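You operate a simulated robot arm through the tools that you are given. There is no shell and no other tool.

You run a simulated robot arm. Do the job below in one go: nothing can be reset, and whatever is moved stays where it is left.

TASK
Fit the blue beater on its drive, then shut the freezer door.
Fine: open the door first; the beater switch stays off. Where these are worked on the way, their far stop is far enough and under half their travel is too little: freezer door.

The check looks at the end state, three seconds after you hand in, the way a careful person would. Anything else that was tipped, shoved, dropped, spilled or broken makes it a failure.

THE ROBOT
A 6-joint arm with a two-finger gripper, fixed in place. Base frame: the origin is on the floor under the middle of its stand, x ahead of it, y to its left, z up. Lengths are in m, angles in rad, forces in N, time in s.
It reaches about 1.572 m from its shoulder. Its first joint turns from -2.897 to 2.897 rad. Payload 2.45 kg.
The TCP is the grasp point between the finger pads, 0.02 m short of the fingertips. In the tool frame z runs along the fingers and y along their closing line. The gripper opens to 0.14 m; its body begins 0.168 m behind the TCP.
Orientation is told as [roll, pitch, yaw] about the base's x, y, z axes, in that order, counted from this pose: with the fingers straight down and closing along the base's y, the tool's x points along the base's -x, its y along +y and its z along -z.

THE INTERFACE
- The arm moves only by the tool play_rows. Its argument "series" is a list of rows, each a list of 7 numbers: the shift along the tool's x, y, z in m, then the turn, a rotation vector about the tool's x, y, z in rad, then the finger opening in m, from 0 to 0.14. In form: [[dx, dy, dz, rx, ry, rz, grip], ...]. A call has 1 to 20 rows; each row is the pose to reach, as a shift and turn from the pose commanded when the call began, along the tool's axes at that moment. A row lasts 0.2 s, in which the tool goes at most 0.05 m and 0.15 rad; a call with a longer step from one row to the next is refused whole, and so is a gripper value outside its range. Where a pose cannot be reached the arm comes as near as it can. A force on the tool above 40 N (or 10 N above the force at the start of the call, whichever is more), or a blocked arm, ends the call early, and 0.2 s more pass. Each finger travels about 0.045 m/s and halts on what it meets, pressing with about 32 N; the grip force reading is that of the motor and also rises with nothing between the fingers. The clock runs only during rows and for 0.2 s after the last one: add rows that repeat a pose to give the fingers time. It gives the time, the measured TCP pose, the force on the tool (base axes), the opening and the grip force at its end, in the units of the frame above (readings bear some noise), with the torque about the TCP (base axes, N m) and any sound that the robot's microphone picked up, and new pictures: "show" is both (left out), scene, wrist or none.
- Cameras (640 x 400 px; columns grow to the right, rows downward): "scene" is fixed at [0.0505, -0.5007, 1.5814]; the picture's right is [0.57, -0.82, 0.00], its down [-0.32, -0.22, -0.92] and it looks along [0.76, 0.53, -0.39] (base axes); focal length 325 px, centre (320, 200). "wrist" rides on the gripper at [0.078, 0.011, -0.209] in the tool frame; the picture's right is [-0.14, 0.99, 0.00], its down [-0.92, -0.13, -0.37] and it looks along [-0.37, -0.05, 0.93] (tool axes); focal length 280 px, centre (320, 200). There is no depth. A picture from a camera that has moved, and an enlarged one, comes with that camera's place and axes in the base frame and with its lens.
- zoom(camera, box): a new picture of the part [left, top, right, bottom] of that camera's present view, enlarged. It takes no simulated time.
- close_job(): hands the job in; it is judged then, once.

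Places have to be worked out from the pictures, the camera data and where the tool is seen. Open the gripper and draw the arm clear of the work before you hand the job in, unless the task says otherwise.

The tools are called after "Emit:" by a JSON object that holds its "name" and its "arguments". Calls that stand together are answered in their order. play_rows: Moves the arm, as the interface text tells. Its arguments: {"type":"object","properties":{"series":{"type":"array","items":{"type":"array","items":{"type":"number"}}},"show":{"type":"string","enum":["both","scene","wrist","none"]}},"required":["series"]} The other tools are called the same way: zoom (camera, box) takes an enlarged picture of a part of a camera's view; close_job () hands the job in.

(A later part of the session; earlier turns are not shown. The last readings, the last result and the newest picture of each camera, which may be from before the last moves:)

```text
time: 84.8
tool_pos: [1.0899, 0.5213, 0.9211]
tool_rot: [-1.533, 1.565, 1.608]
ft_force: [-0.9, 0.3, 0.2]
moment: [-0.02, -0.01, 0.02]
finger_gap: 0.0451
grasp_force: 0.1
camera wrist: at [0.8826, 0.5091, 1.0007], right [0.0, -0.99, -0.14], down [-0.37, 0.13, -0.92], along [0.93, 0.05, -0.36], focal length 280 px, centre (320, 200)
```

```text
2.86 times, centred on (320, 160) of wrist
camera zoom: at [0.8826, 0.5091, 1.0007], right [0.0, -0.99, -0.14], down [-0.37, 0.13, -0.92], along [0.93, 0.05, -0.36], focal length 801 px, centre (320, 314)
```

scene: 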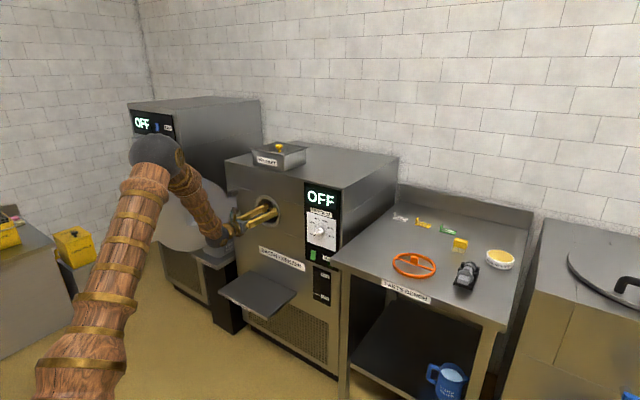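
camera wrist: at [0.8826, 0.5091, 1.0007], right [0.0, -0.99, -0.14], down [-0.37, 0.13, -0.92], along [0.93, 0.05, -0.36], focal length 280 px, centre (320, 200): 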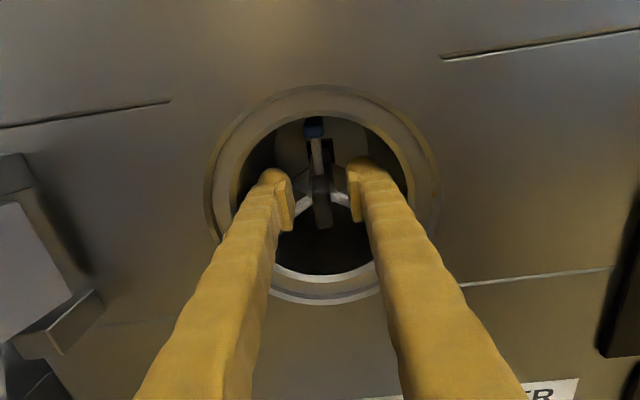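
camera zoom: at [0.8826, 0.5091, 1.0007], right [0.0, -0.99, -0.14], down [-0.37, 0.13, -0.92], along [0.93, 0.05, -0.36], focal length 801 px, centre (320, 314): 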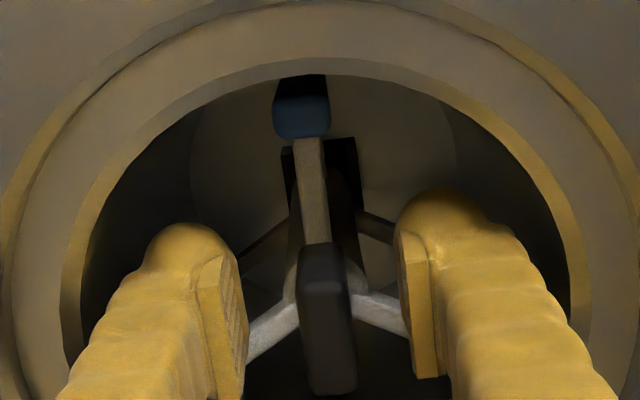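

The beater stays in place on its own after release. I'll draw the open fingers straight back out of the barrel and take a look.

Emit:
{"name": "play_rows", "arguments": {"series": [[0, 0, -0.02, 0, 0, 0, 0.045], [0, 0, -0.05, 0, 0, 0, 0.045], [0, 0, -0.085, 0, 0, 0, 0.045], [0, 0, -0.12, 0, 0, 0, 0.045], [0, 0, -0.16, 0, 0, 0, 0.045], [0, 0, -0.2, 0, 0, 0, 0.045], [0, 0, -0.22, 0, 0, 0, 0.045]], "show": "both"}}

Emit:
{"name": "zoom", "arguments": {"camera": "wrist", "box": [260, 80, 390, 210]}}

Emit:
{"name": "zoom", "arguments": {"camera": "scene", "box": [240, 180, 300, 240]}}

```text
time: 86.4
tool_pos: [0.8699, 0.5208, 0.9213]
tool_rot: [-1.644, 1.565, 1.498]
ft_force: [0.6, 0.3, 0.7]
moment: [-0.01, 0.03, 0.0]
finger_gap: 0.0452
grasp_force: 0.0
camera wrist: at [0.6616, 0.5083, 1.0003], right [0.0, -0.99, -0.14], down [-0.37, 0.13, -0.92], along [0.93, 0.05, -0.36], focal length 280 px, centre (320, 200)
```

scene: 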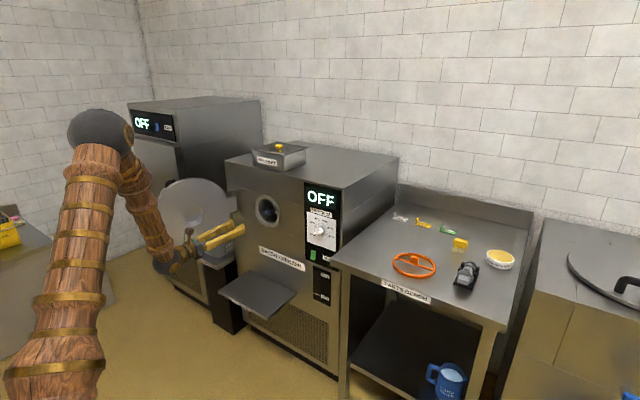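
wrist: 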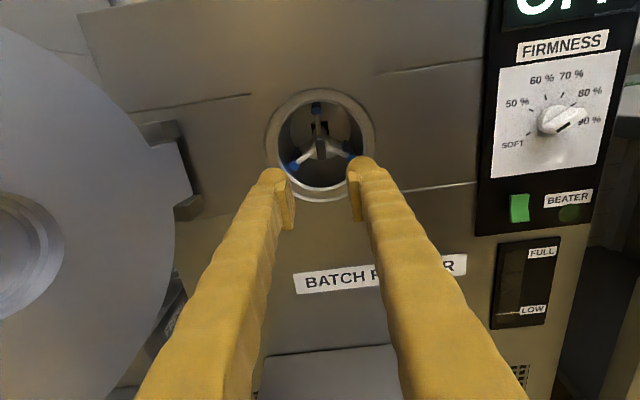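

```text
3.08 times, centred on (325, 145) of wrist
camera zoom: at [0.6616, 0.5083, 1.0003], right [0.0, -0.99, -0.14], down [-0.37, 0.13, -0.92], along [0.93, 0.05, -0.36], focal length 863 px, centre (305, 369)
```

zoom: 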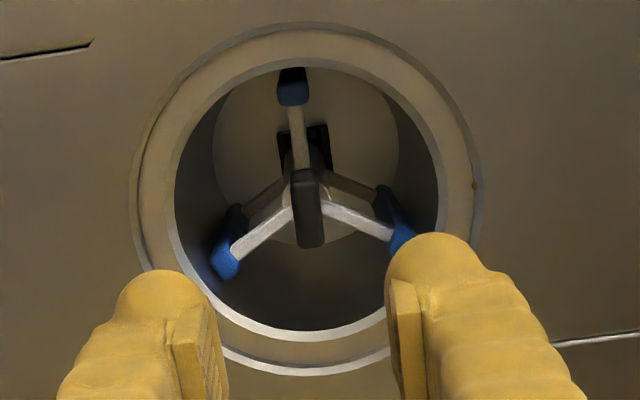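

```text
6.67 times, centred on (270, 210) of scene
camera zoom: at [0.0505, -0.5007, 1.5814], right [0.57, -0.82, 0.0], down [-0.32, -0.22, -0.92], along [0.76, 0.53, -0.39], focal length 2168 px, centre (653, 133)
```

zoom: 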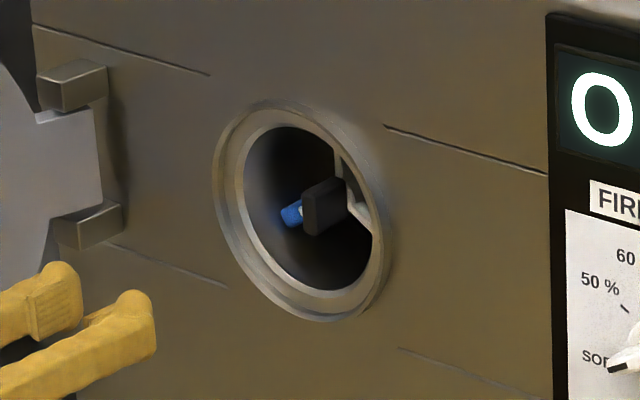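

The beater is in the bore, upright, and held. I'll zoom in on the hub and socket to judge the seating with the fingers out of the way.

Emit:
{"name": "zoom", "arguments": {"camera": "wrist", "box": [300, 110, 345, 160]}}

Emit:
{"name": "zoom", "arguments": {"camera": "scene", "box": [255, 195, 285, 225]}}

```text
8.00 times, centred on (322, 135) of wrist
camera zoom: at [0.6616, 0.5083, 1.0003], right [0.0, -0.99, -0.14], down [-0.37, 0.13, -0.92], along [0.93, 0.05, -0.36], focal length 2243 px, centre (300, 720)
```

zoom: 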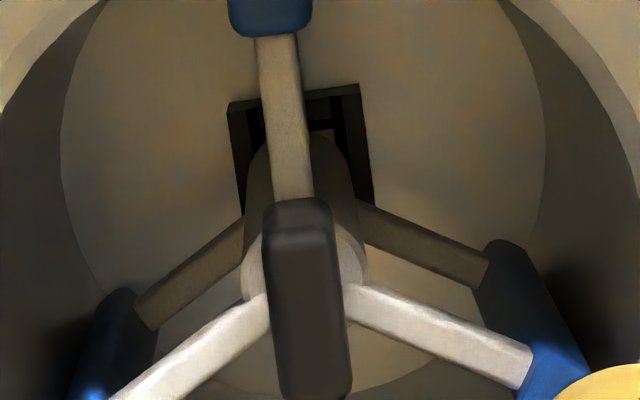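

```text
13.33 times, centred on (270, 210) of scene
camera zoom: at [0.0505, -0.5007, 1.5814], right [0.57, -0.82, 0.0], down [-0.32, -0.22, -0.92], along [0.76, 0.53, -0.39], focal length 4337 px, centre (987, 67)
```

zoom: 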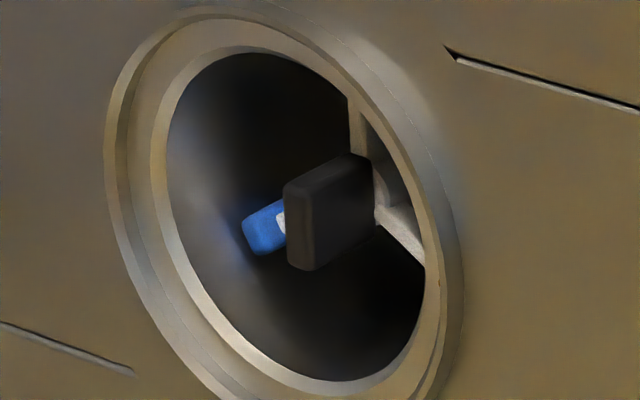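

It looks well seated as far as I can tell. To be sure, I'll close the fingers and press gently on the front of the tab along the axis, which will show whether there's any depth left.

Emit:
{"name": "play_rows", "arguments": {"series": [[0, 0, 0.0, 0, 0, 0, 0.02], [0, 0, 0.0, 0, 0, 0, 0.0], [0, 0, 0.03, 0, 0, 0, 0.0], [0, 0, 0.06, 0, 0, 0, 0.0], [0, 0, 0.09, 0, 0, 0, 0.0], [0, 0, 0.12, 0, 0, 0, 0.0], [0, 0, 0.145, 0, 0, 0, 0.0], [0, 0, 0.165, 0, 0, 0, 0.0], [0, 0, 0.175, 0, 0, 0, 0.0], [0, 0, 0.18, 0, 0, 0, 0.0]], "show": "both"}}

Emit:
{"name": "zoom", "arguments": {"camera": "wrist", "box": [270, 90, 380, 200]}}

```text
time: 88.6
tool_pos: [1.0506, 0.5208, 0.9199]
tool_rot: [-1.511, 1.565, 1.63]
ft_force: [-0.3, -0.3, 0.5]
moment: [-0.01, 0.02, -0.03]
finger_gap: 0.0001
grasp_force: 28.8
camera wrist: at [0.842, 0.5089, 0.9997], right [0.0, -0.99, -0.14], down [-0.37, 0.13, -0.92], along [0.93, 0.05, -0.37], focal length 280 px, centre (320, 200)
```

scene: 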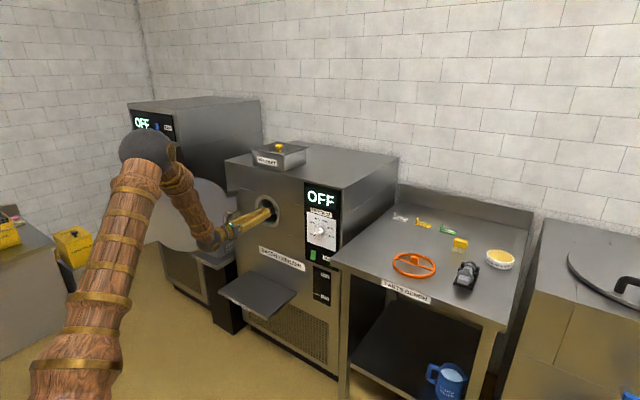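
wrist: 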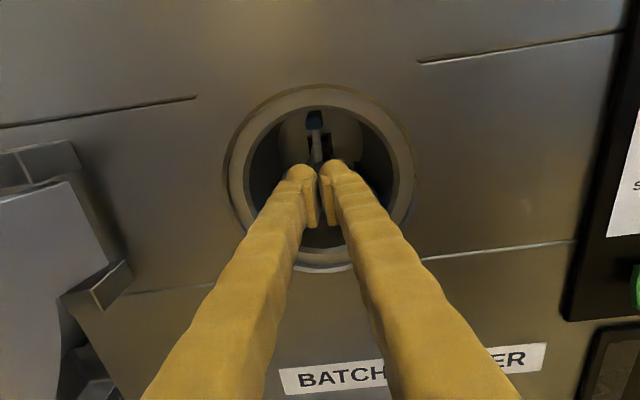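

```text
3.64 times, centred on (325, 145) of wrist
camera zoom: at [0.842, 0.5089, 0.9997], right [0.0, -0.99, -0.14], down [-0.37, 0.13, -0.92], along [0.93, 0.05, -0.37], focal length 1020 px, centre (302, 400)
```

zoom: 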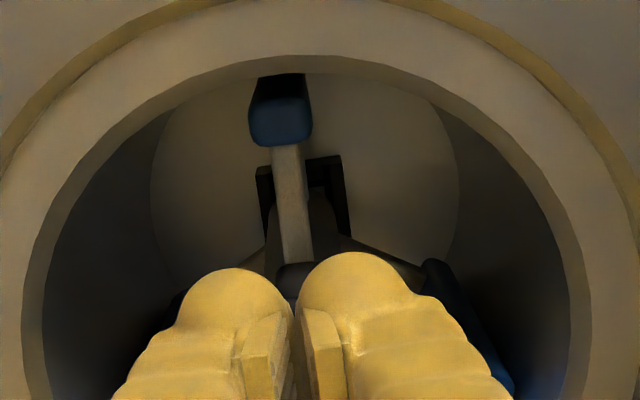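

There's no contact yet. I'll continue in 2 mm steps until the fingertips press on the tab.

Emit:
{"name": "play_rows", "arguments": {"series": [[0, 0, 0.002, 0, 0, 0, 0.0], [0, 0, 0.004, 0, 0, 0, 0.0], [0, 0, 0.006, 0, 0, 0, 0.0], [0, 0, 0.008, 0, 0, 0, 0.0], [0, 0, 0.01, 0, 0, 0, 0.0], [0, 0, 0.012, 0, 0, 0, 0.0], [0, 0, 0.014, 0, 0, 0, 0.0], [0, 0, 0.016, 0, 0, 0, 0.0], [0, 0, 0.018, 0, 0, 0, 0.0], [0, 0, 0.02, 0, 0, 0, 0.0]], "show": "wrist"}}

Emit:
{"name": "zoom", "arguments": {"camera": "wrist", "box": [270, 90, 380, 200]}}

```text
time: 89.5
tool_pos: [1.0552, 0.5219, 0.9202]
tool_rot: [-1.502, 1.565, 1.639]
ft_force: [-17.7, -3.8, 6.2]
moment: [0.03, -0.26, -0.23]
finger_gap: 0.0
grasp_force: 29.3
stopped in row 4: the force on the tool passed its limit at 50 N (the readings are from after the stop); the commanded pose is now the measured one
camera wrist: at [0.8468, 0.509, 1.0005], right [0.0, -0.99, -0.14], down [-0.37, 0.13, -0.92], along [0.93, 0.05, -0.37], focal length 280 px, centre (320, 200)
```

wrist: 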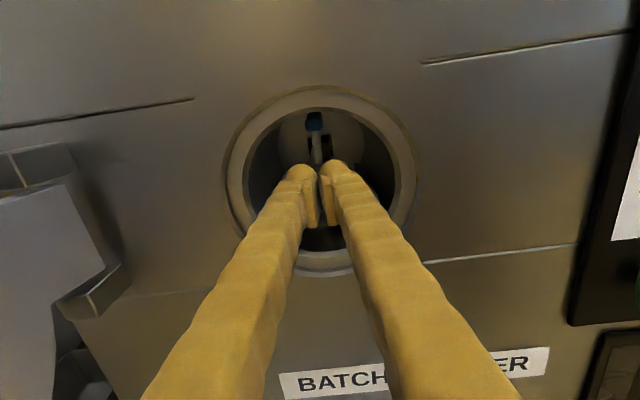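

```text
3.64 times, centred on (325, 145) of wrist
camera zoom: at [0.8468, 0.509, 1.0005], right [0.0, -0.99, -0.14], down [-0.37, 0.13, -0.92], along [0.93, 0.05, -0.37], focal length 1020 px, centre (302, 400)
```

zoom: 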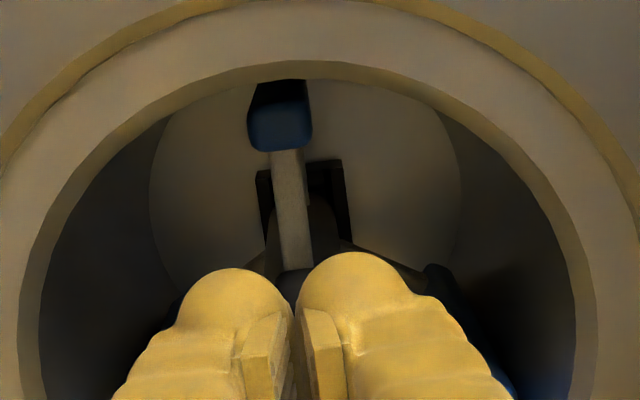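

Contact came at x ≈ 1.055 and the tab is solid at 50 N with no movement, so the beater is at its hard stop and seated. Now I'll withdraw straight back and rise a little, ready to re-orient for closing the door.

Emit:
{"name": "play_rows", "arguments": {"series": [[0, 0, -0.01, 0, 0, 0, 0.0], [0, 0, -0.04, 0, 0, 0, 0.0], [0, 0, -0.08, 0, 0, 0, 0.0], [0, 0, -0.12, 0, 0, 0, 0.0], [0, 0, -0.16, 0, 0, 0, 0.0], [0.01, 0, -0.2, 0, 0, 0, 0.0], [0.035, 0, -0.23, 0, 0, 0, 0.0], [0.06, 0, -0.25, 0, 0, 0, 0.0], [0.08, 0, -0.25, 0, 0, 0, 0.0], [0.08, 0, -0.25, 0, 0, 0, 0.0]], "show": "both"}}

Emit:
{"name": "zoom", "arguments": {"camera": "wrist", "box": [260, 120, 390, 240]}}

Emit:
{"name": "zoom", "arguments": {"camera": "scene", "box": [130, 160, 310, 300]}}

```text
time: 91.7
tool_pos: [0.8049, 0.5228, 1.0023]
tool_rot: [-1.471, 1.568, 1.673]
ft_force: [-0.1, 0.3, -0.5]
moment: [-0.03, -0.03, 0.0]
finger_gap: 0.0004
grasp_force: 29.5
camera wrist: at [0.5964, 0.5093, 1.0811], right [0.0, -0.99, -0.14], down [-0.37, 0.13, -0.92], along [0.93, 0.05, -0.37], focal length 280 px, centre (320, 200)
```

scene: 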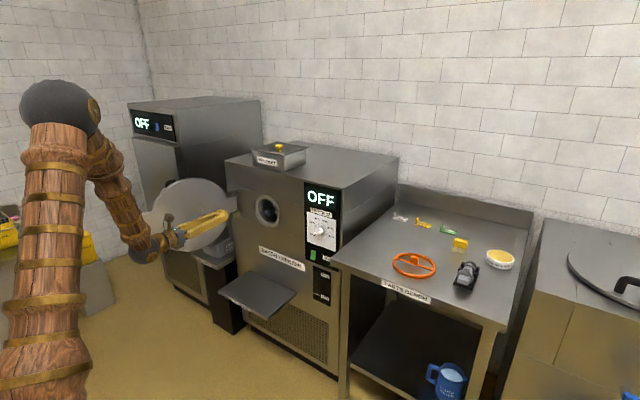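
wrist: 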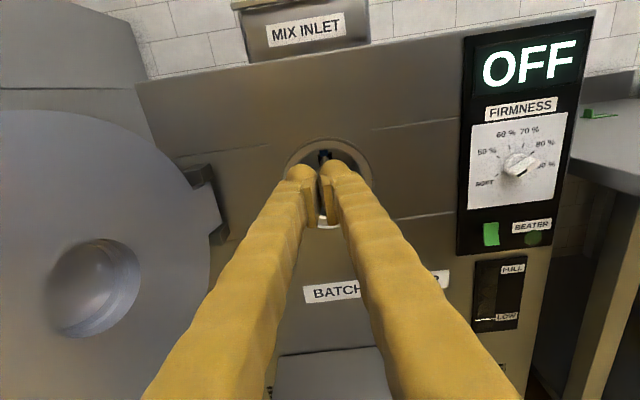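

```text
3.33 times, centred on (325, 180) of wrist
camera zoom: at [0.5964, 0.5093, 1.0811], right [0.0, -0.99, -0.14], down [-0.37, 0.13, -0.92], along [0.93, 0.05, -0.37], focal length 935 px, centre (303, 267)
```

zoom: 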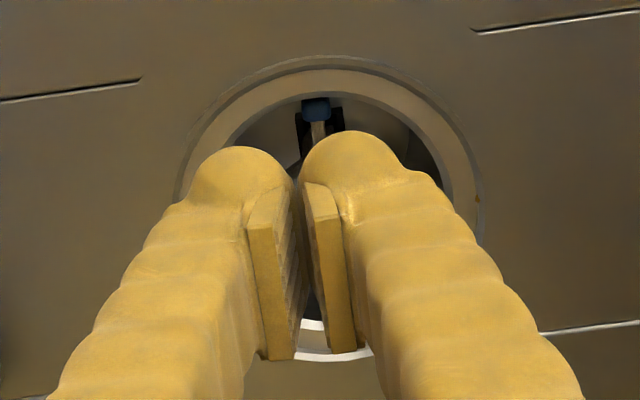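

```text
2.86 times, centred on (220, 230) of scene
camera zoom: at [0.0505, -0.5007, 1.5814], right [0.57, -0.82, 0.0], down [-0.32, -0.22, -0.92], along [0.76, 0.53, -0.39], focal length 929 px, centre (606, 114)
```

zoom: 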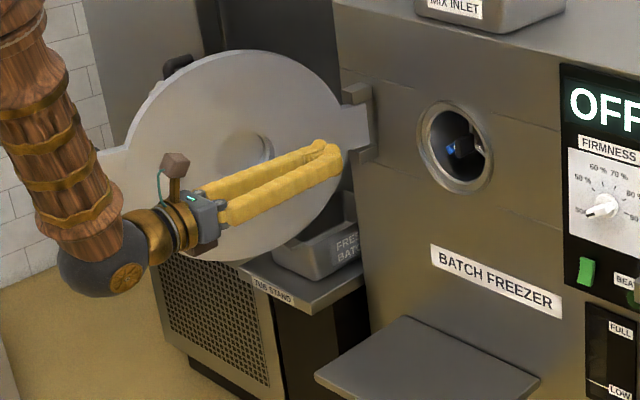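

The barrel and door are clear, and the inner face of the door has a recess for the tab. I'll roll the gripper back the way it came so I can pitch it to point down.

Emit:
{"name": "play_rows", "arguments": {"series": [[0, 0, 0, 0, 0, 0.149, 0], [0, 0, 0, 0, 0, 0.298, 0], [0, 0, 0, 0, 0, 0.447, 0], [0, 0, 0, 0, 0, 0.596, 0], [0, 0, 0, 0, 0, 0.745, 0], [0, 0, 0, 0, 0, 0.894, 0], [0, 0, 0, 0, 0, 1.043, 0], [0, 0, 0, 0, 0, 1.192, 0], [0, 0, 0, 0, 0, 1.341, 0], [0, 0, 0, 0, 0, 1.49, 0], [0, 0, 0, 0, 0, 1.639, 0], [0, 0, 0, 0, 0, 1.788, 0], [0, 0, 0, 0, 0, 1.937, 0], [0, 0, 0, 0, 0, 2.086, 0], [0, 0, 0, 0, 0, 2.235, 0], [0, 0, 0, 0, 0, 2.384, 0], [0, 0, 0, 0, 0, 2.533, 0], [0, 0, 0, 0, 0, 2.682, 0], [0, 0, 0, 0, 0, 2.831, 0], [0, 0, 0, 0, 0, 2.98, 0]], "show": "none"}}

Emit:
{"name": "play_rows", "arguments": {"series": [[0, 0, 0, 0, 0, 0.08, 0], [0, 0, 0, 0, 0, 0.16, 0], [0, 0, 0, 0, 0, 0.16, 0]], "show": "none"}}

```text
time: 95.8
tool_pos: [0.8049, 0.5213, 1.0012]
tool_rot: [-1.566, -1.416, 1.569]
ft_force: [-0.1, 0.2, 0.3]
moment: [0.0, 0.03, -0.01]
finger_gap: 0.0
grasp_force: 29.2
```

```text
time: 96.7
tool_pos: [0.805, 0.5202, 1.0009]
tool_rot: [1.459, -1.567, -1.456]
ft_force: [0.4, -0.8, -0.6]
moment: [0.0, 0.0, -0.03]
finger_gap: 0.0
grasp_force: 29.5
```

The tool is level again with the camera below. Next I'll pitch the fingers down while rising back above everything.

Emit:
{"name": "play_rows", "arguments": {"series": [[-0.015, 0, -0.008, 0, 0.1, 0, 0], [-0.035, -0.002, -0.016, 0, 0.24, 0, 0], [-0.06, -0.004, -0.026, 0, 0.38, 0, 0], [-0.085, -0.006, -0.036, 0, 0.52, 0, 0], [-0.11, -0.008, -0.046, 0, 0.66, 0, 0], [-0.135, -0.01, -0.056, 0, 0.8, 0, 0], [-0.16, -0.012, -0.066, 0, 0.94, 0, 0], [-0.185, -0.014, -0.076, 0, 1.08, 0, 0], [-0.21, -0.016, -0.086, 0, 1.22, 0, 0], [-0.235, -0.018, -0.096, 0, 1.36, 0, 0], [-0.25, -0.02, -0.105, 0, 1.49, 0, 0], [-0.25, -0.02, -0.105, 0, 1.567, 0, 0], [-0.25, -0.02, -0.105, 0, 1.567, 0, 0]], "show": "both"}}

```text
time: 99.5
tool_pos: [0.6997, 0.4996, 1.2502]
tool_rot: [0.004, 0.0, 0.003]
ft_force: [-0.3, -0.4, -0.6]
moment: [-0.03, 0.0, -0.03]
finger_gap: 0.0
grasp_force: 28.9
camera wrist: at [0.6226, 0.5085, 1.4612], right [0.14, 0.99, 0.0], down [0.92, -0.13, 0.37], along [0.37, -0.05, -0.93], focal length 280 px, centre (320, 200)
```

scene: 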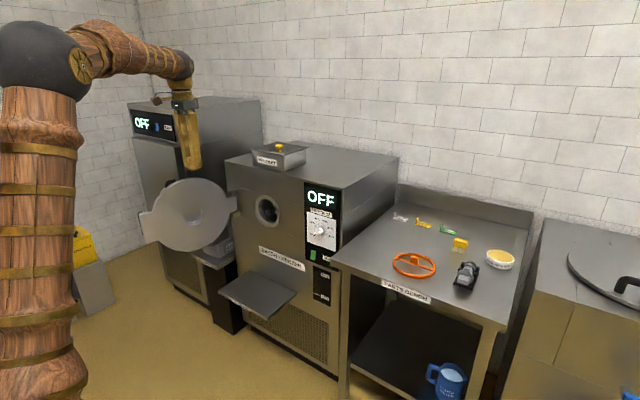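
wrist: 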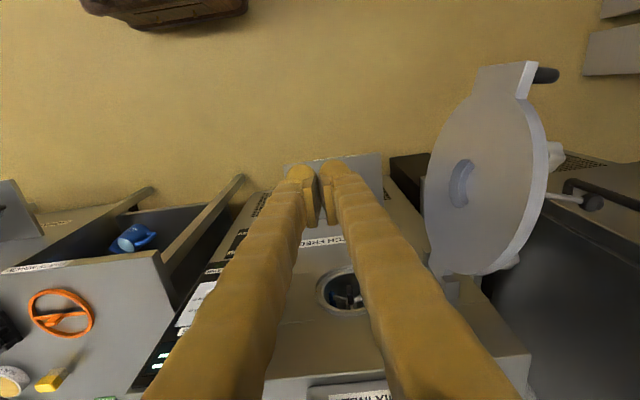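

The view from above shows the door, still at about 1.79 rad, with its handle near (0.65, 0.857). I'll carry the closed fingers over the top of the door to its outer side and lower them about 10 cm outside the handle bar.

Emit:
{"name": "play_rows", "arguments": {"series": [[0.003, 0.045, 0, 0, 0, 0, 0], [0.006, 0.09, 0, 0, 0, 0, 0], [0.009, 0.135, 0, 0, 0, 0, 0], [0.012, 0.18, 0, 0, 0, 0, 0], [0.015, 0.225, 0, 0, 0, 0, 0], [0.018, 0.27, 0, 0, 0, 0, 0], [0.021, 0.315, 0, 0, 0, 0, 0], [0.024, 0.36, 0, 0, 0, 0, 0], [0.027, 0.405, 0, 0, 0, 0, 0], [0.03, 0.454, 0, 0, 0, 0, 0], [0.03, 0.454, 0.04, 0, 0, 0, 0], [0.03, 0.454, 0.08, 0, 0, 0, 0], [0.03, 0.454, 0.1, 0, 0, 0, 0]], "show": "both"}}

```text
time: 102.2
tool_pos: [0.6622, 0.9371, 1.1475]
tool_rot: [0.005, -0.004, 0.0]
ft_force: [0.9, -1.1, 1.8]
moment: [0.12, -0.08, -0.02]
finger_gap: 0.0001
grasp_force: 29.7
out of reach, approached as far as the arm can: row 9, 10, 11, 12, 13
camera wrist: at [0.5846, 0.946, 1.3584], right [0.14, 0.99, 0.01], down [0.92, -0.13, 0.37], along [0.37, -0.05, -0.93], focal length 280 px, centre (320, 200)
```

scene: 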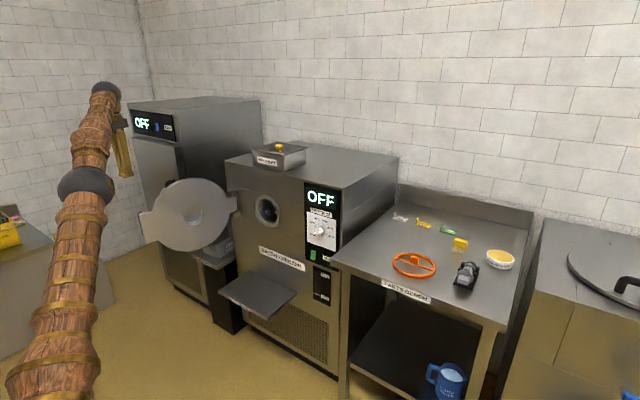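
wrist: 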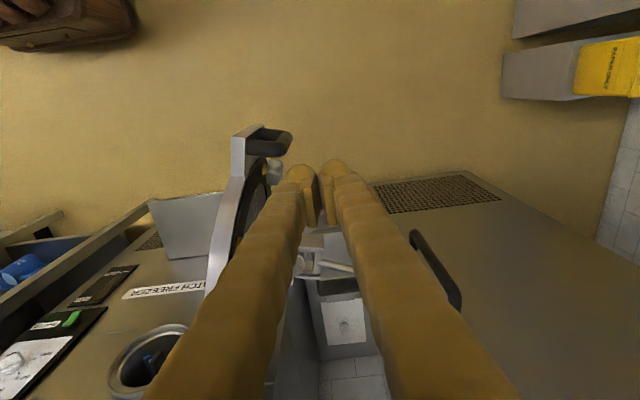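

The reach limit was only a matter of height, and it should ease lower down. The bar's outer face is near y ≈ 0.89, so I'll shift a bit further to +y while still above it and then descend beside it.

Emit:
{"name": "play_rows", "arguments": {"series": [[0, 0.005, 0.03, 0, 0, 0, 0], [0, 0.015, 0.05, 0, 0, 0, 0], [0, 0.025, 0.07, 0, 0, 0, 0], [0, 0.03, 0.1, 0, 0, 0, 0], [0, 0.03, 0.13, 0, 0, 0, 0], [0, 0.03, 0.16, 0, 0, 0, 0], [0, 0.03, 0.19, 0, 0, 0, 0], [0, 0.03, 0.195, 0, 0, 0, 0]], "show": "both"}}

Emit:
{"name": "zoom", "arguments": {"camera": "wrist", "box": [160, 60, 400, 260]}}

```text
time: 104.0
tool_pos: [0.6606, 0.9687, 0.9496]
tool_rot: [0.002, -0.003, 0.003]
ft_force: [-0.2, 0.0, 0.4]
moment: [-0.02, -0.01, -0.01]
finger_gap: 0.0002
grasp_force: 29.4
camera wrist: at [0.5826, 0.9779, 1.1595], right [0.14, 0.99, 0.0], down [0.92, -0.13, 0.37], along [0.37, -0.05, -0.93], focal length 280 px, centre (320, 200)
```

scene: 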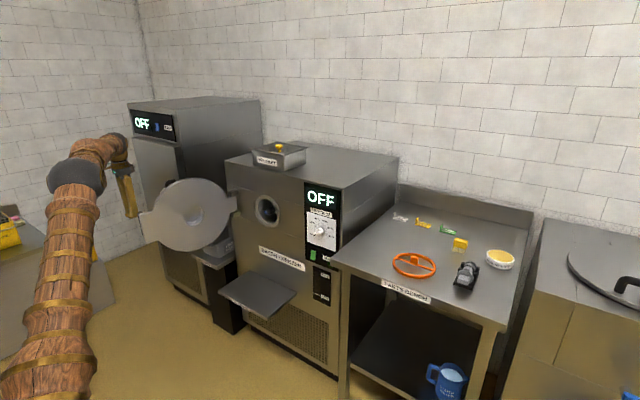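
wrist: 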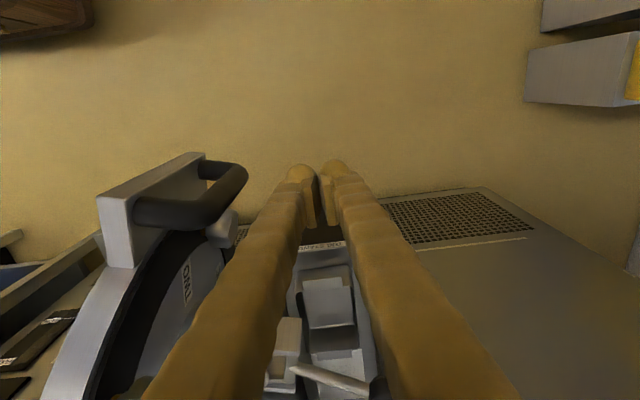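

```text
2.00 times, centred on (280, 160) of wrist
camera zoom: at [0.5826, 0.9779, 1.1595], right [0.14, 0.99, 0.0], down [0.92, -0.13, 0.37], along [0.37, -0.05, -0.93], focal length 561 px, centre (400, 280)
```

zoom: 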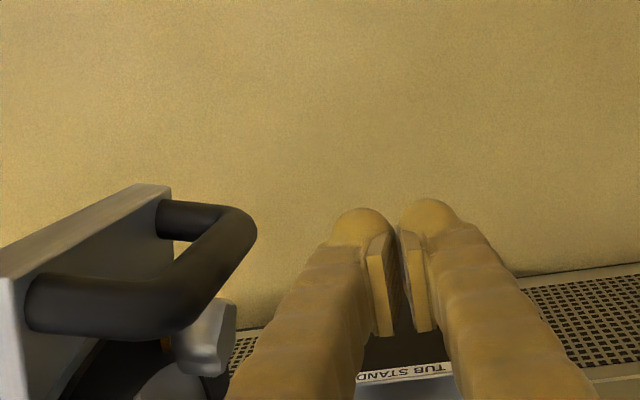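

The D-handle bar is clearly visible just inside the fingers, centred near (0.655, 0.88), with the door at about 1.85 rad. I'll push the bar along its arc toward closing, in the first leg down to about 1.1 rad.

Emit:
{"name": "play_rows", "arguments": {"series": [[-0.0022, -0.0176, 0, 0, 0, 0, 0], [-0.0044, -0.0352, 0, 0, 0, 0, 0], [-0.0066, -0.0528, 0, 0, 0, 0, 0], [0.0013, -0.0723, 0, 0, 0, 0, 0], [0.0095, -0.0917, 0, 0, 0, 0, 0], [0.017, -0.1112, 0, 0, 0, 0, 0], [0.0225, -0.1315, 0, 0, 0, 0, 0], [0.0275, -0.152, 0, 0, 0, 0, 0], [0.0315, -0.1727, 0, 0, 0, 0, 0], [0.0346, -0.1934, 0, 0, 0, 0, 0], [0.036, -0.2145, 0, 0, 0, 0, 0], [0.0367, -0.2358, 0, 0, 0, 0, 0], [0.0363, -0.257, 0, 0, 0, 0, 0], [0.0352, -0.2783, 0, 0, 0, 0, 0], [0.0325, -0.2995, 0, 0, 0, 0, 0], [0.029, -0.3205, 0, 0, 0, 0, 0], [0.0243, -0.3412, 0, 0, 0, 0, 0], [0.0188, -0.3616, 0, 0, 0, 0, 0]], "show": "both"}}

```text
time: 107.8
tool_pos: [0.6413, 0.6085, 0.9499]
tool_rot: [0.001, -0.003, 0.002]
ft_force: [-0.4, -0.3, 0.4]
moment: [0.02, -0.02, -0.03]
finger_gap: 0.0
grasp_force: 29.2
camera wrist: at [0.5641, 0.6179, 1.1592], right [0.14, 0.99, 0.0], down [0.92, -0.13, 0.37], along [0.37, -0.05, -0.93], focal length 280 px, centre (320, 200)
```

scene: 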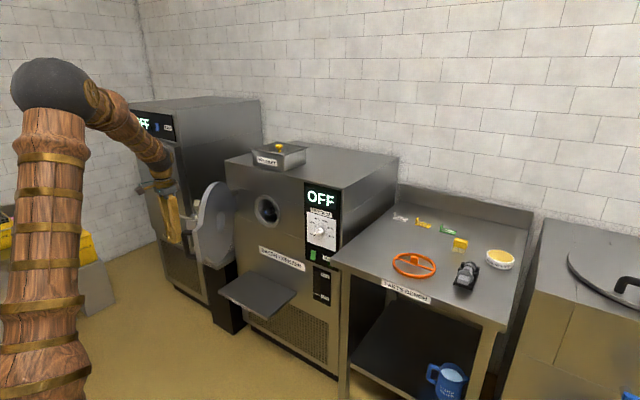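
wrist: 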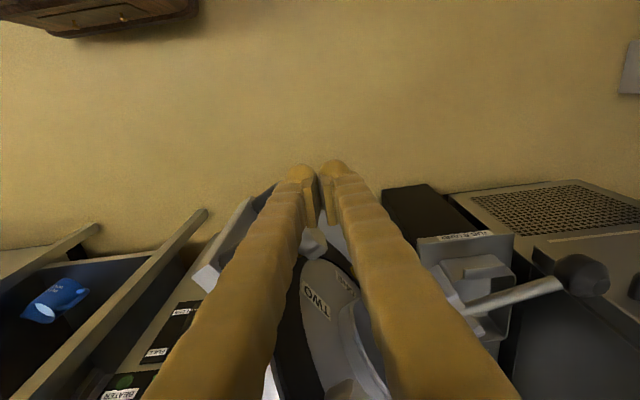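

The door is following smoothly with almost no load. I'll push on along the arc for the second leg, down to about 0.2 rad.

Emit:
{"name": "play_rows", "arguments": {"series": [[-0.0073, -0.021, 0, 0, 0, 0, 0], [-0.015, -0.0413, 0, 0, 0, 0, 0], [-0.024, -0.0608, 0, 0, 0, 0, 0], [-0.0335, -0.0797, 0, 0, 0, 0, 0], [-0.0442, -0.0982, 0, 0, 0, 0, 0], [-0.0556, -0.1159, 0, 0, 0, 0, 0], [-0.0681, -0.1331, 0, 0, 0, 0, 0], [-0.0813, -0.1496, 0, 0, 0, 0, 0], [-0.0955, -0.1655, 0, 0, 0, 0, 0], [-0.1103, -0.1807, 0, 0, 0, 0, 0], [-0.126, -0.195, 0, 0, 0, 0, 0], [-0.1422, -0.2086, 0, 0, 0, 0, 0], [-0.1593, -0.2213, 0, 0, 0, 0, 0], [-0.1769, -0.2331, 0, 0, 0, 0, 0], [-0.1951, -0.244, 0, 0, 0, 0, 0], [-0.2138, -0.2541, 0, 0, 0, 0, 0], [-0.233, -0.2631, 0, 0, 0, 0, 0], [-0.2526, -0.2711, 0, 0, 0, 0, 0]], "show": "both"}}

Emit:
{"name": "zoom", "arguments": {"camera": "scene", "box": [200, 150, 320, 280]}}

```text
time: 111.7
tool_pos: [0.8953, 0.3379, 0.9482]
tool_rot: [0.004, -0.003, 0.002]
ft_force: [0.7, -0.1, -0.7]
moment: [-0.02, 0.0, 0.0]
finger_gap: 0.0
grasp_force: 29.3
camera wrist: at [0.8169, 0.346, 1.158], right [0.14, 0.99, 0.0], down [0.92, -0.13, 0.37], along [0.37, -0.05, -0.93], focal length 280 px, centre (320, 200)
```

scene: 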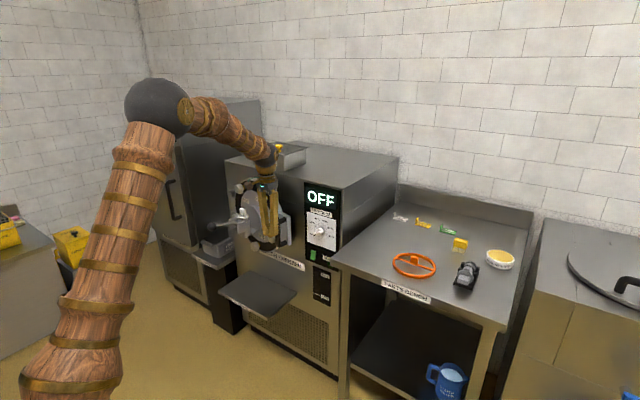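
wrist: 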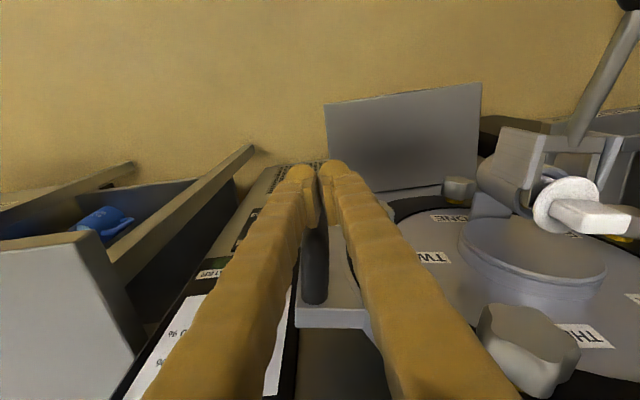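

```text
3.08 times, centred on (260, 215) of scene
camera zoom: at [0.0505, -0.5007, 1.5814], right [0.57, -0.82, 0.0], down [-0.32, -0.22, -0.92], along [0.76, 0.53, -0.39], focal length 1001 px, centre (505, 154)
```

zoom: 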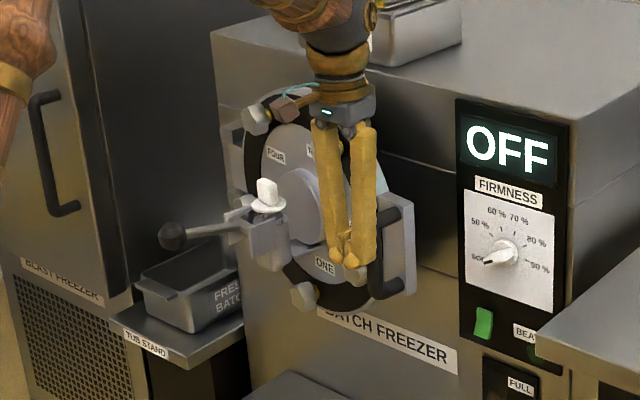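

The door is nearly shut at about 0.2 rad, with the fingers squarely on the bar. I'll push it home slowly and let the force limit stop me when it closes.

Emit:
{"name": "play_rows", "arguments": {"series": [[-0.01, -0.004, 0, 0, 0, 0, 0], [-0.019, -0.0076, 0, 0, 0, 0, 0], [-0.029, -0.0107, 0, 0, 0, 0, 0], [-0.039, -0.0136, 0, 0, 0, 0, 0], [-0.049, -0.0163, 0, 0, 0, 0, 0], [-0.0593, -0.0186, 0, 0, 0, 0, 0], [-0.0665, -0.02, 0, 0, 0, 0, 0], [-0.073, -0.021, 0, 0, 0, 0, 0], [-0.078, -0.022, 0, 0, 0, 0, 0], [-0.082, -0.023, 0, 0, 0, 0, 0], [-0.086, -0.023, 0, 0, 0, 0, 0], [-0.09, -0.023, 0, 0, 0, 0, 0]], "show": "both"}}

Emit:
{"name": "zoom", "arguments": {"camera": "scene", "box": [200, 150, 320, 280]}}

```text
time: 113.5
tool_pos: [0.9634, 0.3161, 0.9481]
tool_rot: [0.002, 0.006, 0.001]
ft_force: [-10.1, -3.4, 1.5]
moment: [-0.09, 0.07, -0.14]
finger_gap: 0.0001
grasp_force: 29.1
stopped in row 9: the force on the tool passed its limit at 55 N (the readings are from after the stop); the commanded pose is now the measured one
camera wrist: at [0.8875, 0.326, 1.1589], right [0.14, 0.99, 0.0], down [0.92, -0.13, 0.36], along [0.36, -0.05, -0.93], focal length 280 px, centre (320, 200)
```

scene: 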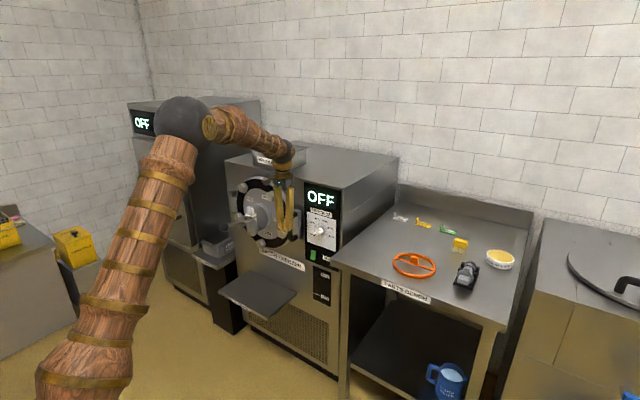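
wrist: 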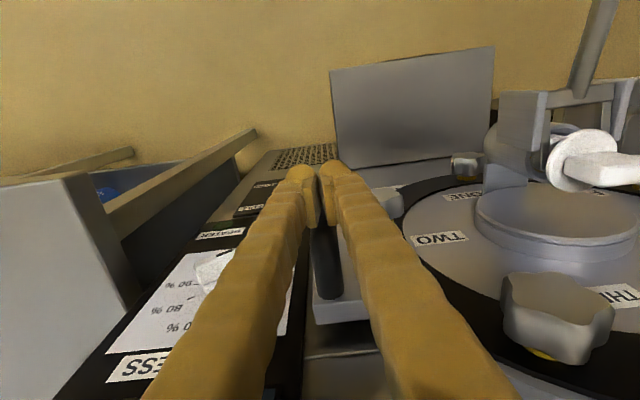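

```text
3.08 times, centred on (260, 215) of scene
camera zoom: at [0.0505, -0.5007, 1.5814], right [0.57, -0.82, 0.0], down [-0.32, -0.22, -0.92], along [0.76, 0.53, -0.39], focal length 1001 px, centre (505, 154)
```

zoom: 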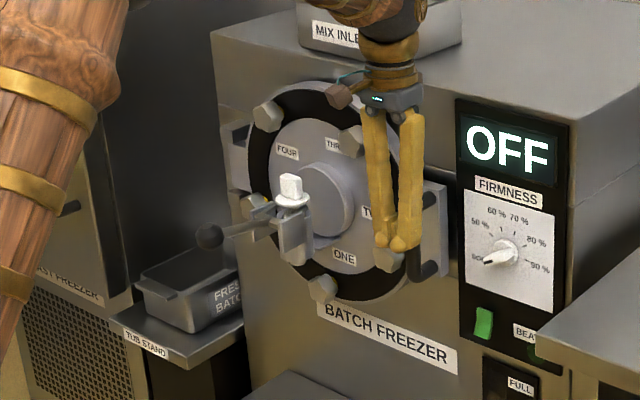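

The push met a solid 55 N stop with the door at what looks like its original closed position. I'll zoom with exactly the same boxes as at the start to compare the door and lever against the original pictures.

Emit:
{"name": "zoom", "arguments": {"camera": "scene", "box": [220, 160, 350, 290]}}

Emit:
{"name": "zoom", "arguments": {"camera": "scene", "box": [230, 160, 320, 260]}}

```text
3.08 times, centred on (285, 225) of scene
camera zoom: at [0.0505, -0.5007, 1.5814], right [0.57, -0.82, 0.0], down [-0.32, -0.22, -0.92], along [0.76, 0.53, -0.39], focal length 1001 px, centre (428, 123)
```

zoom: 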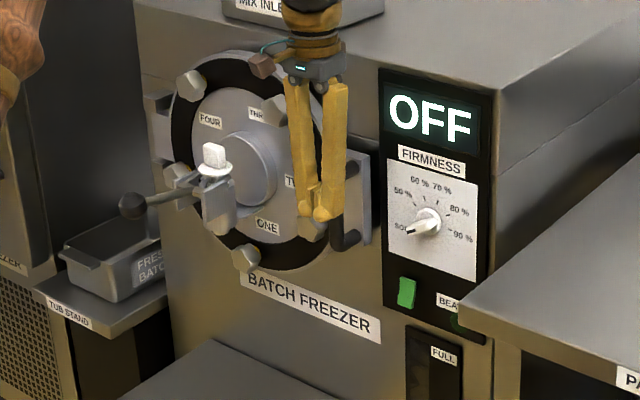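

```text
4.00 times, centred on (275, 210) of scene
camera zoom: at [0.0505, -0.5007, 1.5814], right [0.57, -0.82, 0.0], down [-0.32, -0.22, -0.92], along [0.76, 0.53, -0.39], focal length 1301 px, centre (500, 160)
```

zoom: 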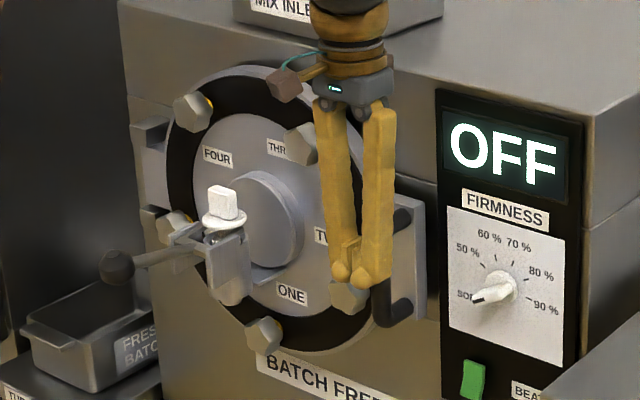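

The door's outline matches the original closed picture. The lever ball on the spigot, though, sits about 4 px lower than at the start, so I'll look at it more closely.

Emit:
{"name": "zoom", "arguments": {"camera": "scene", "box": [215, 195, 275, 245]}}

Emit:
{"name": "zoom", "arguments": {"camera": "scene", "box": [180, 120, 360, 300]}}

Emit:
{"name": "zoom", "arguments": {"camera": "wrist", "box": [400, 0, 640, 200]}}

```text
8.00 times, centred on (245, 220) of scene
camera zoom: at [0.0505, -0.5007, 1.5814], right [0.57, -0.82, 0.0], down [-0.32, -0.22, -0.92], along [0.76, 0.53, -0.39], focal length 2602 px, centre (920, 40)
```

zoom: 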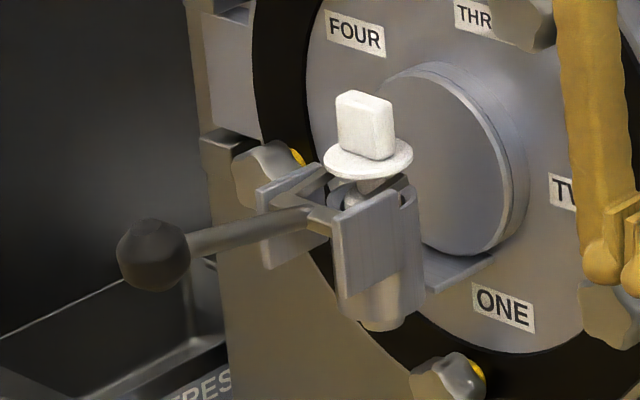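

```text
2.22 times, centred on (270, 210) of scene
camera zoom: at [0.0505, -0.5007, 1.5814], right [0.57, -0.82, 0.0], down [-0.32, -0.22, -0.92], along [0.76, 0.53, -0.39], focal length 723 px, centre (431, 178)
```

zoom: 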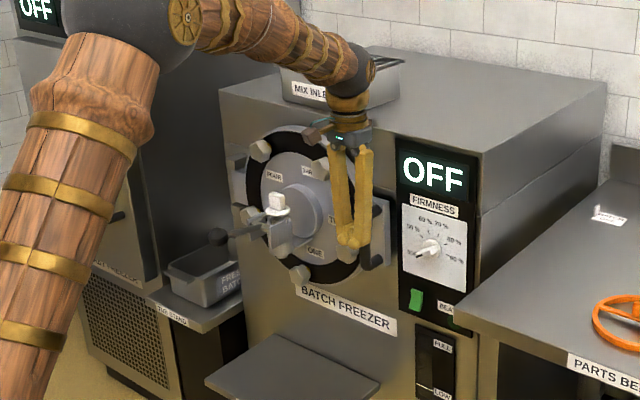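

```text
2.00 times, centred on (520, 100) of wrist
camera zoom: at [0.8875, 0.326, 1.1589], right [0.14, 0.99, 0.0], down [0.92, -0.13, 0.36], along [0.36, -0.05, -0.93], focal length 561 px, centre (-80, 400)
```

zoom: 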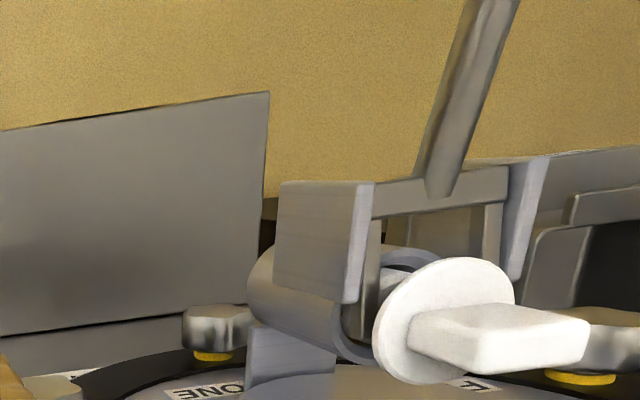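

The door looks fully home. I'll press the bar once more in 1 mm steps to confirm it's at a hard stop and not resting on the small brass catch.

Emit:
{"name": "play_rows", "arguments": {"series": [[-0.001, 0, 0, 0, 0, 0, 0], [-0.002, 0, 0, 0, 0, 0, 0], [-0.003, 0, 0, 0, 0, 0, 0], [-0.004, 0, 0, 0, 0, 0, 0]], "show": "both"}}

Emit:
{"name": "zoom", "arguments": {"camera": "scene", "box": [230, 160, 320, 260]}}

Emit:
{"name": "zoom", "arguments": {"camera": "wrist", "box": [260, 180, 460, 400]}}

```text
time: 114.1
tool_pos: [0.9642, 0.3163, 0.948]
tool_rot: [0.001, 0.007, 0.0]
ft_force: [-12.1, -5.1, 2.8]
moment: [-0.12, 0.05, -0.17]
finger_gap: 0.0001
grasp_force: 29.9
stopped in row 2: the force on the tool passed its limit at 43 N (the readings are from after the stop); the commanded pose is now the measured one
camera wrist: at [0.8882, 0.326, 1.159], right [0.14, 0.99, 0.0], down [0.92, -0.13, 0.36], along [0.36, -0.05, -0.93], focal length 280 px, centre (320, 200)
```

scene: 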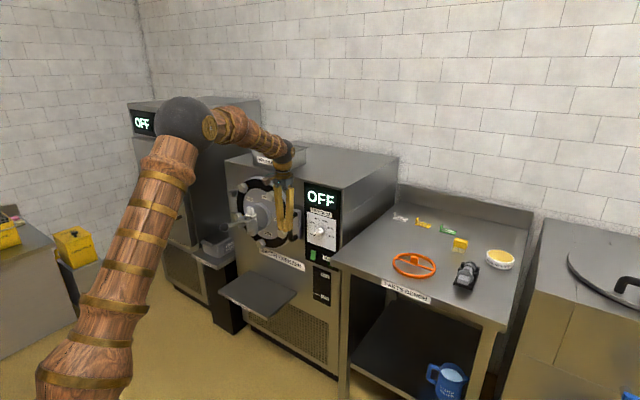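
wrist: 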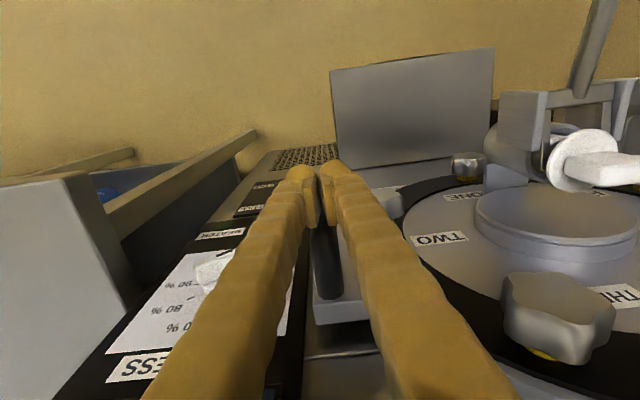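

```text
4.00 times, centred on (275, 210) of scene
camera zoom: at [0.0505, -0.5007, 1.5814], right [0.57, -0.82, 0.0], down [-0.32, -0.22, -0.92], along [0.76, 0.53, -0.39], focal length 1301 px, centre (500, 160)
```

zoom: 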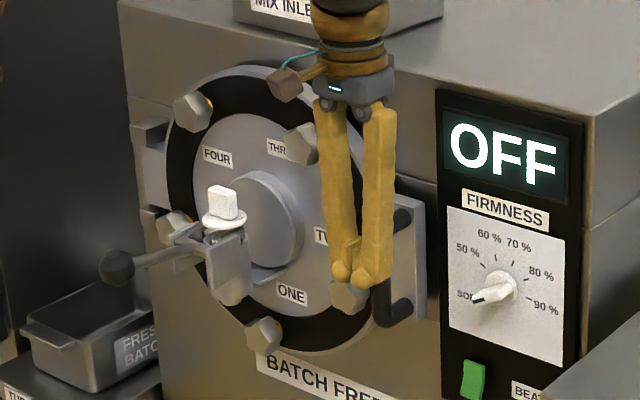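

```text
1.82 times, centred on (360, 290) of wrist
camera zoom: at [0.8882, 0.326, 1.159], right [0.14, 0.99, 0.0], down [0.92, -0.13, 0.36], along [0.36, -0.05, -0.93], focal length 510 px, centre (247, 36)
```

zoom: 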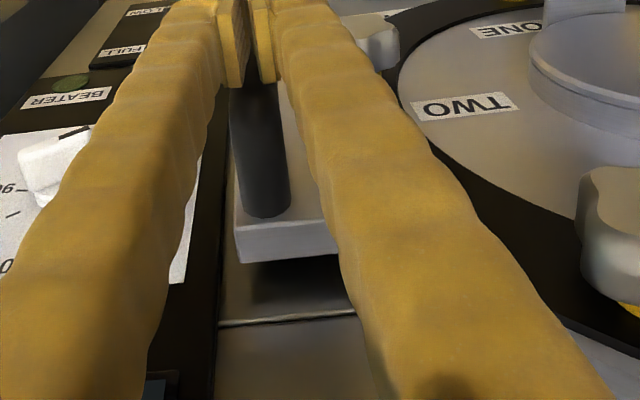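

The stop is hard at the same place (x ≈ 0.964), so the door is shut. I'll back straight off the handle, rise, and return to the exact starting pose so I can compare the door with the first pictures.

Emit:
{"name": "play_rows", "arguments": {"series": [[0.01, 0, 0, 0, 0, 0, 0], [0.03, 0, 0, 0, 0, 0, 0], [0.06, 0, 0, 0, 0, 0, 0], [0.1, 0, 0, 0, 0, 0, 0], [0.14, 0.005, -0.02, 0, 0, 0, 0], [0.18, 0.01, -0.05, 0, 0, 0, 0.02], [0.21, 0.015, -0.085, 0, 0, 0, 0.04], [0.235, 0.02, -0.125, 0, 0, 0, 0.06], [0.2451, 0.0238, -0.165, 0, 0, 0, 0.08], [0.2451, 0.0238, -0.2, 0, 0, 0, 0.1], [0.2451, 0.0238, -0.2267, 0, 0, 0, 0.12], [0.2451, 0.0238, -0.2267, 0, 0, 0, 0.14], [0.2451, 0.0238, -0.2267, 0, 0, 0, 0.14], [0.2451, 0.0238, -0.2267, 0, 0, 0, 0.14]], "show": "both"}}

Emit:
{"name": "zoom", "arguments": {"camera": "wrist", "box": [220, 140, 640, 400]}}

Emit:
{"name": "zoom", "arguments": {"camera": "scene", "box": [180, 120, 360, 300]}}

Emit:
{"name": "zoom", "arguments": {"camera": "scene", "box": [230, 160, 320, 260]}}

```text
refused: row 6 steps farther than a row can; nothing moved
```

```text
1.52 times, centred on (430, 270) of wrist
camera zoom: at [0.8882, 0.326, 1.159], right [0.14, 0.99, 0.0], down [0.92, -0.13, 0.36], along [0.36, -0.05, -0.93], focal length 427 px, centre (152, 93)
```

zoom: 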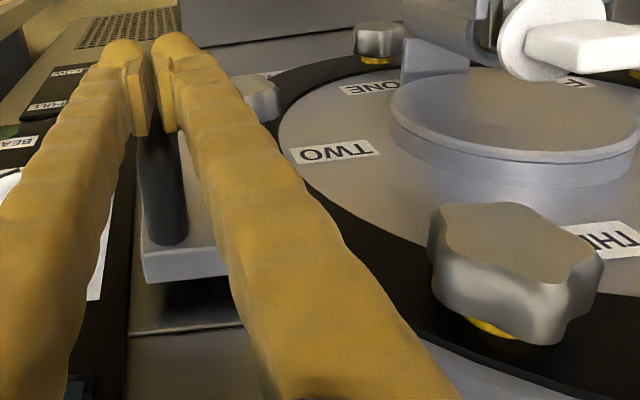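

```text
2.22 times, centred on (270, 210) of scene
camera zoom: at [0.0505, -0.5007, 1.5814], right [0.57, -0.82, 0.0], down [-0.32, -0.22, -0.92], along [0.76, 0.53, -0.39], focal length 723 px, centre (431, 178)
```

zoom: 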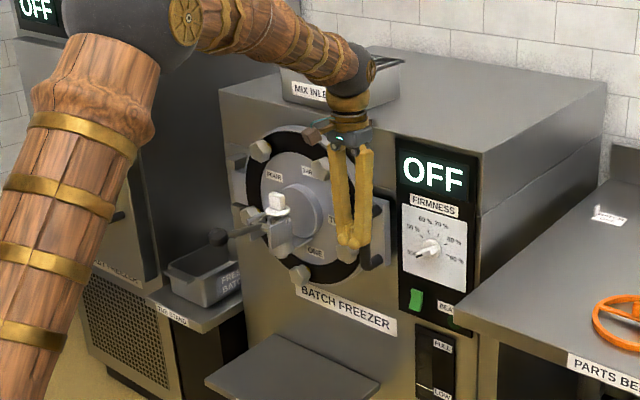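

```text
4.00 times, centred on (275, 210) of scene
camera zoom: at [0.0505, -0.5007, 1.5814], right [0.57, -0.82, 0.0], down [-0.32, -0.22, -0.92], along [0.76, 0.53, -0.39], focal length 1301 px, centre (500, 160)
```

zoom: 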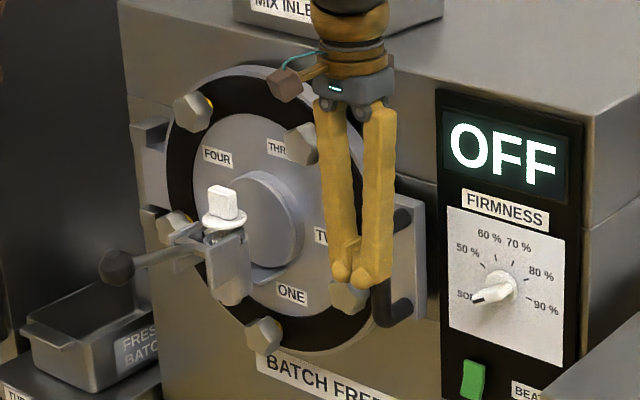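

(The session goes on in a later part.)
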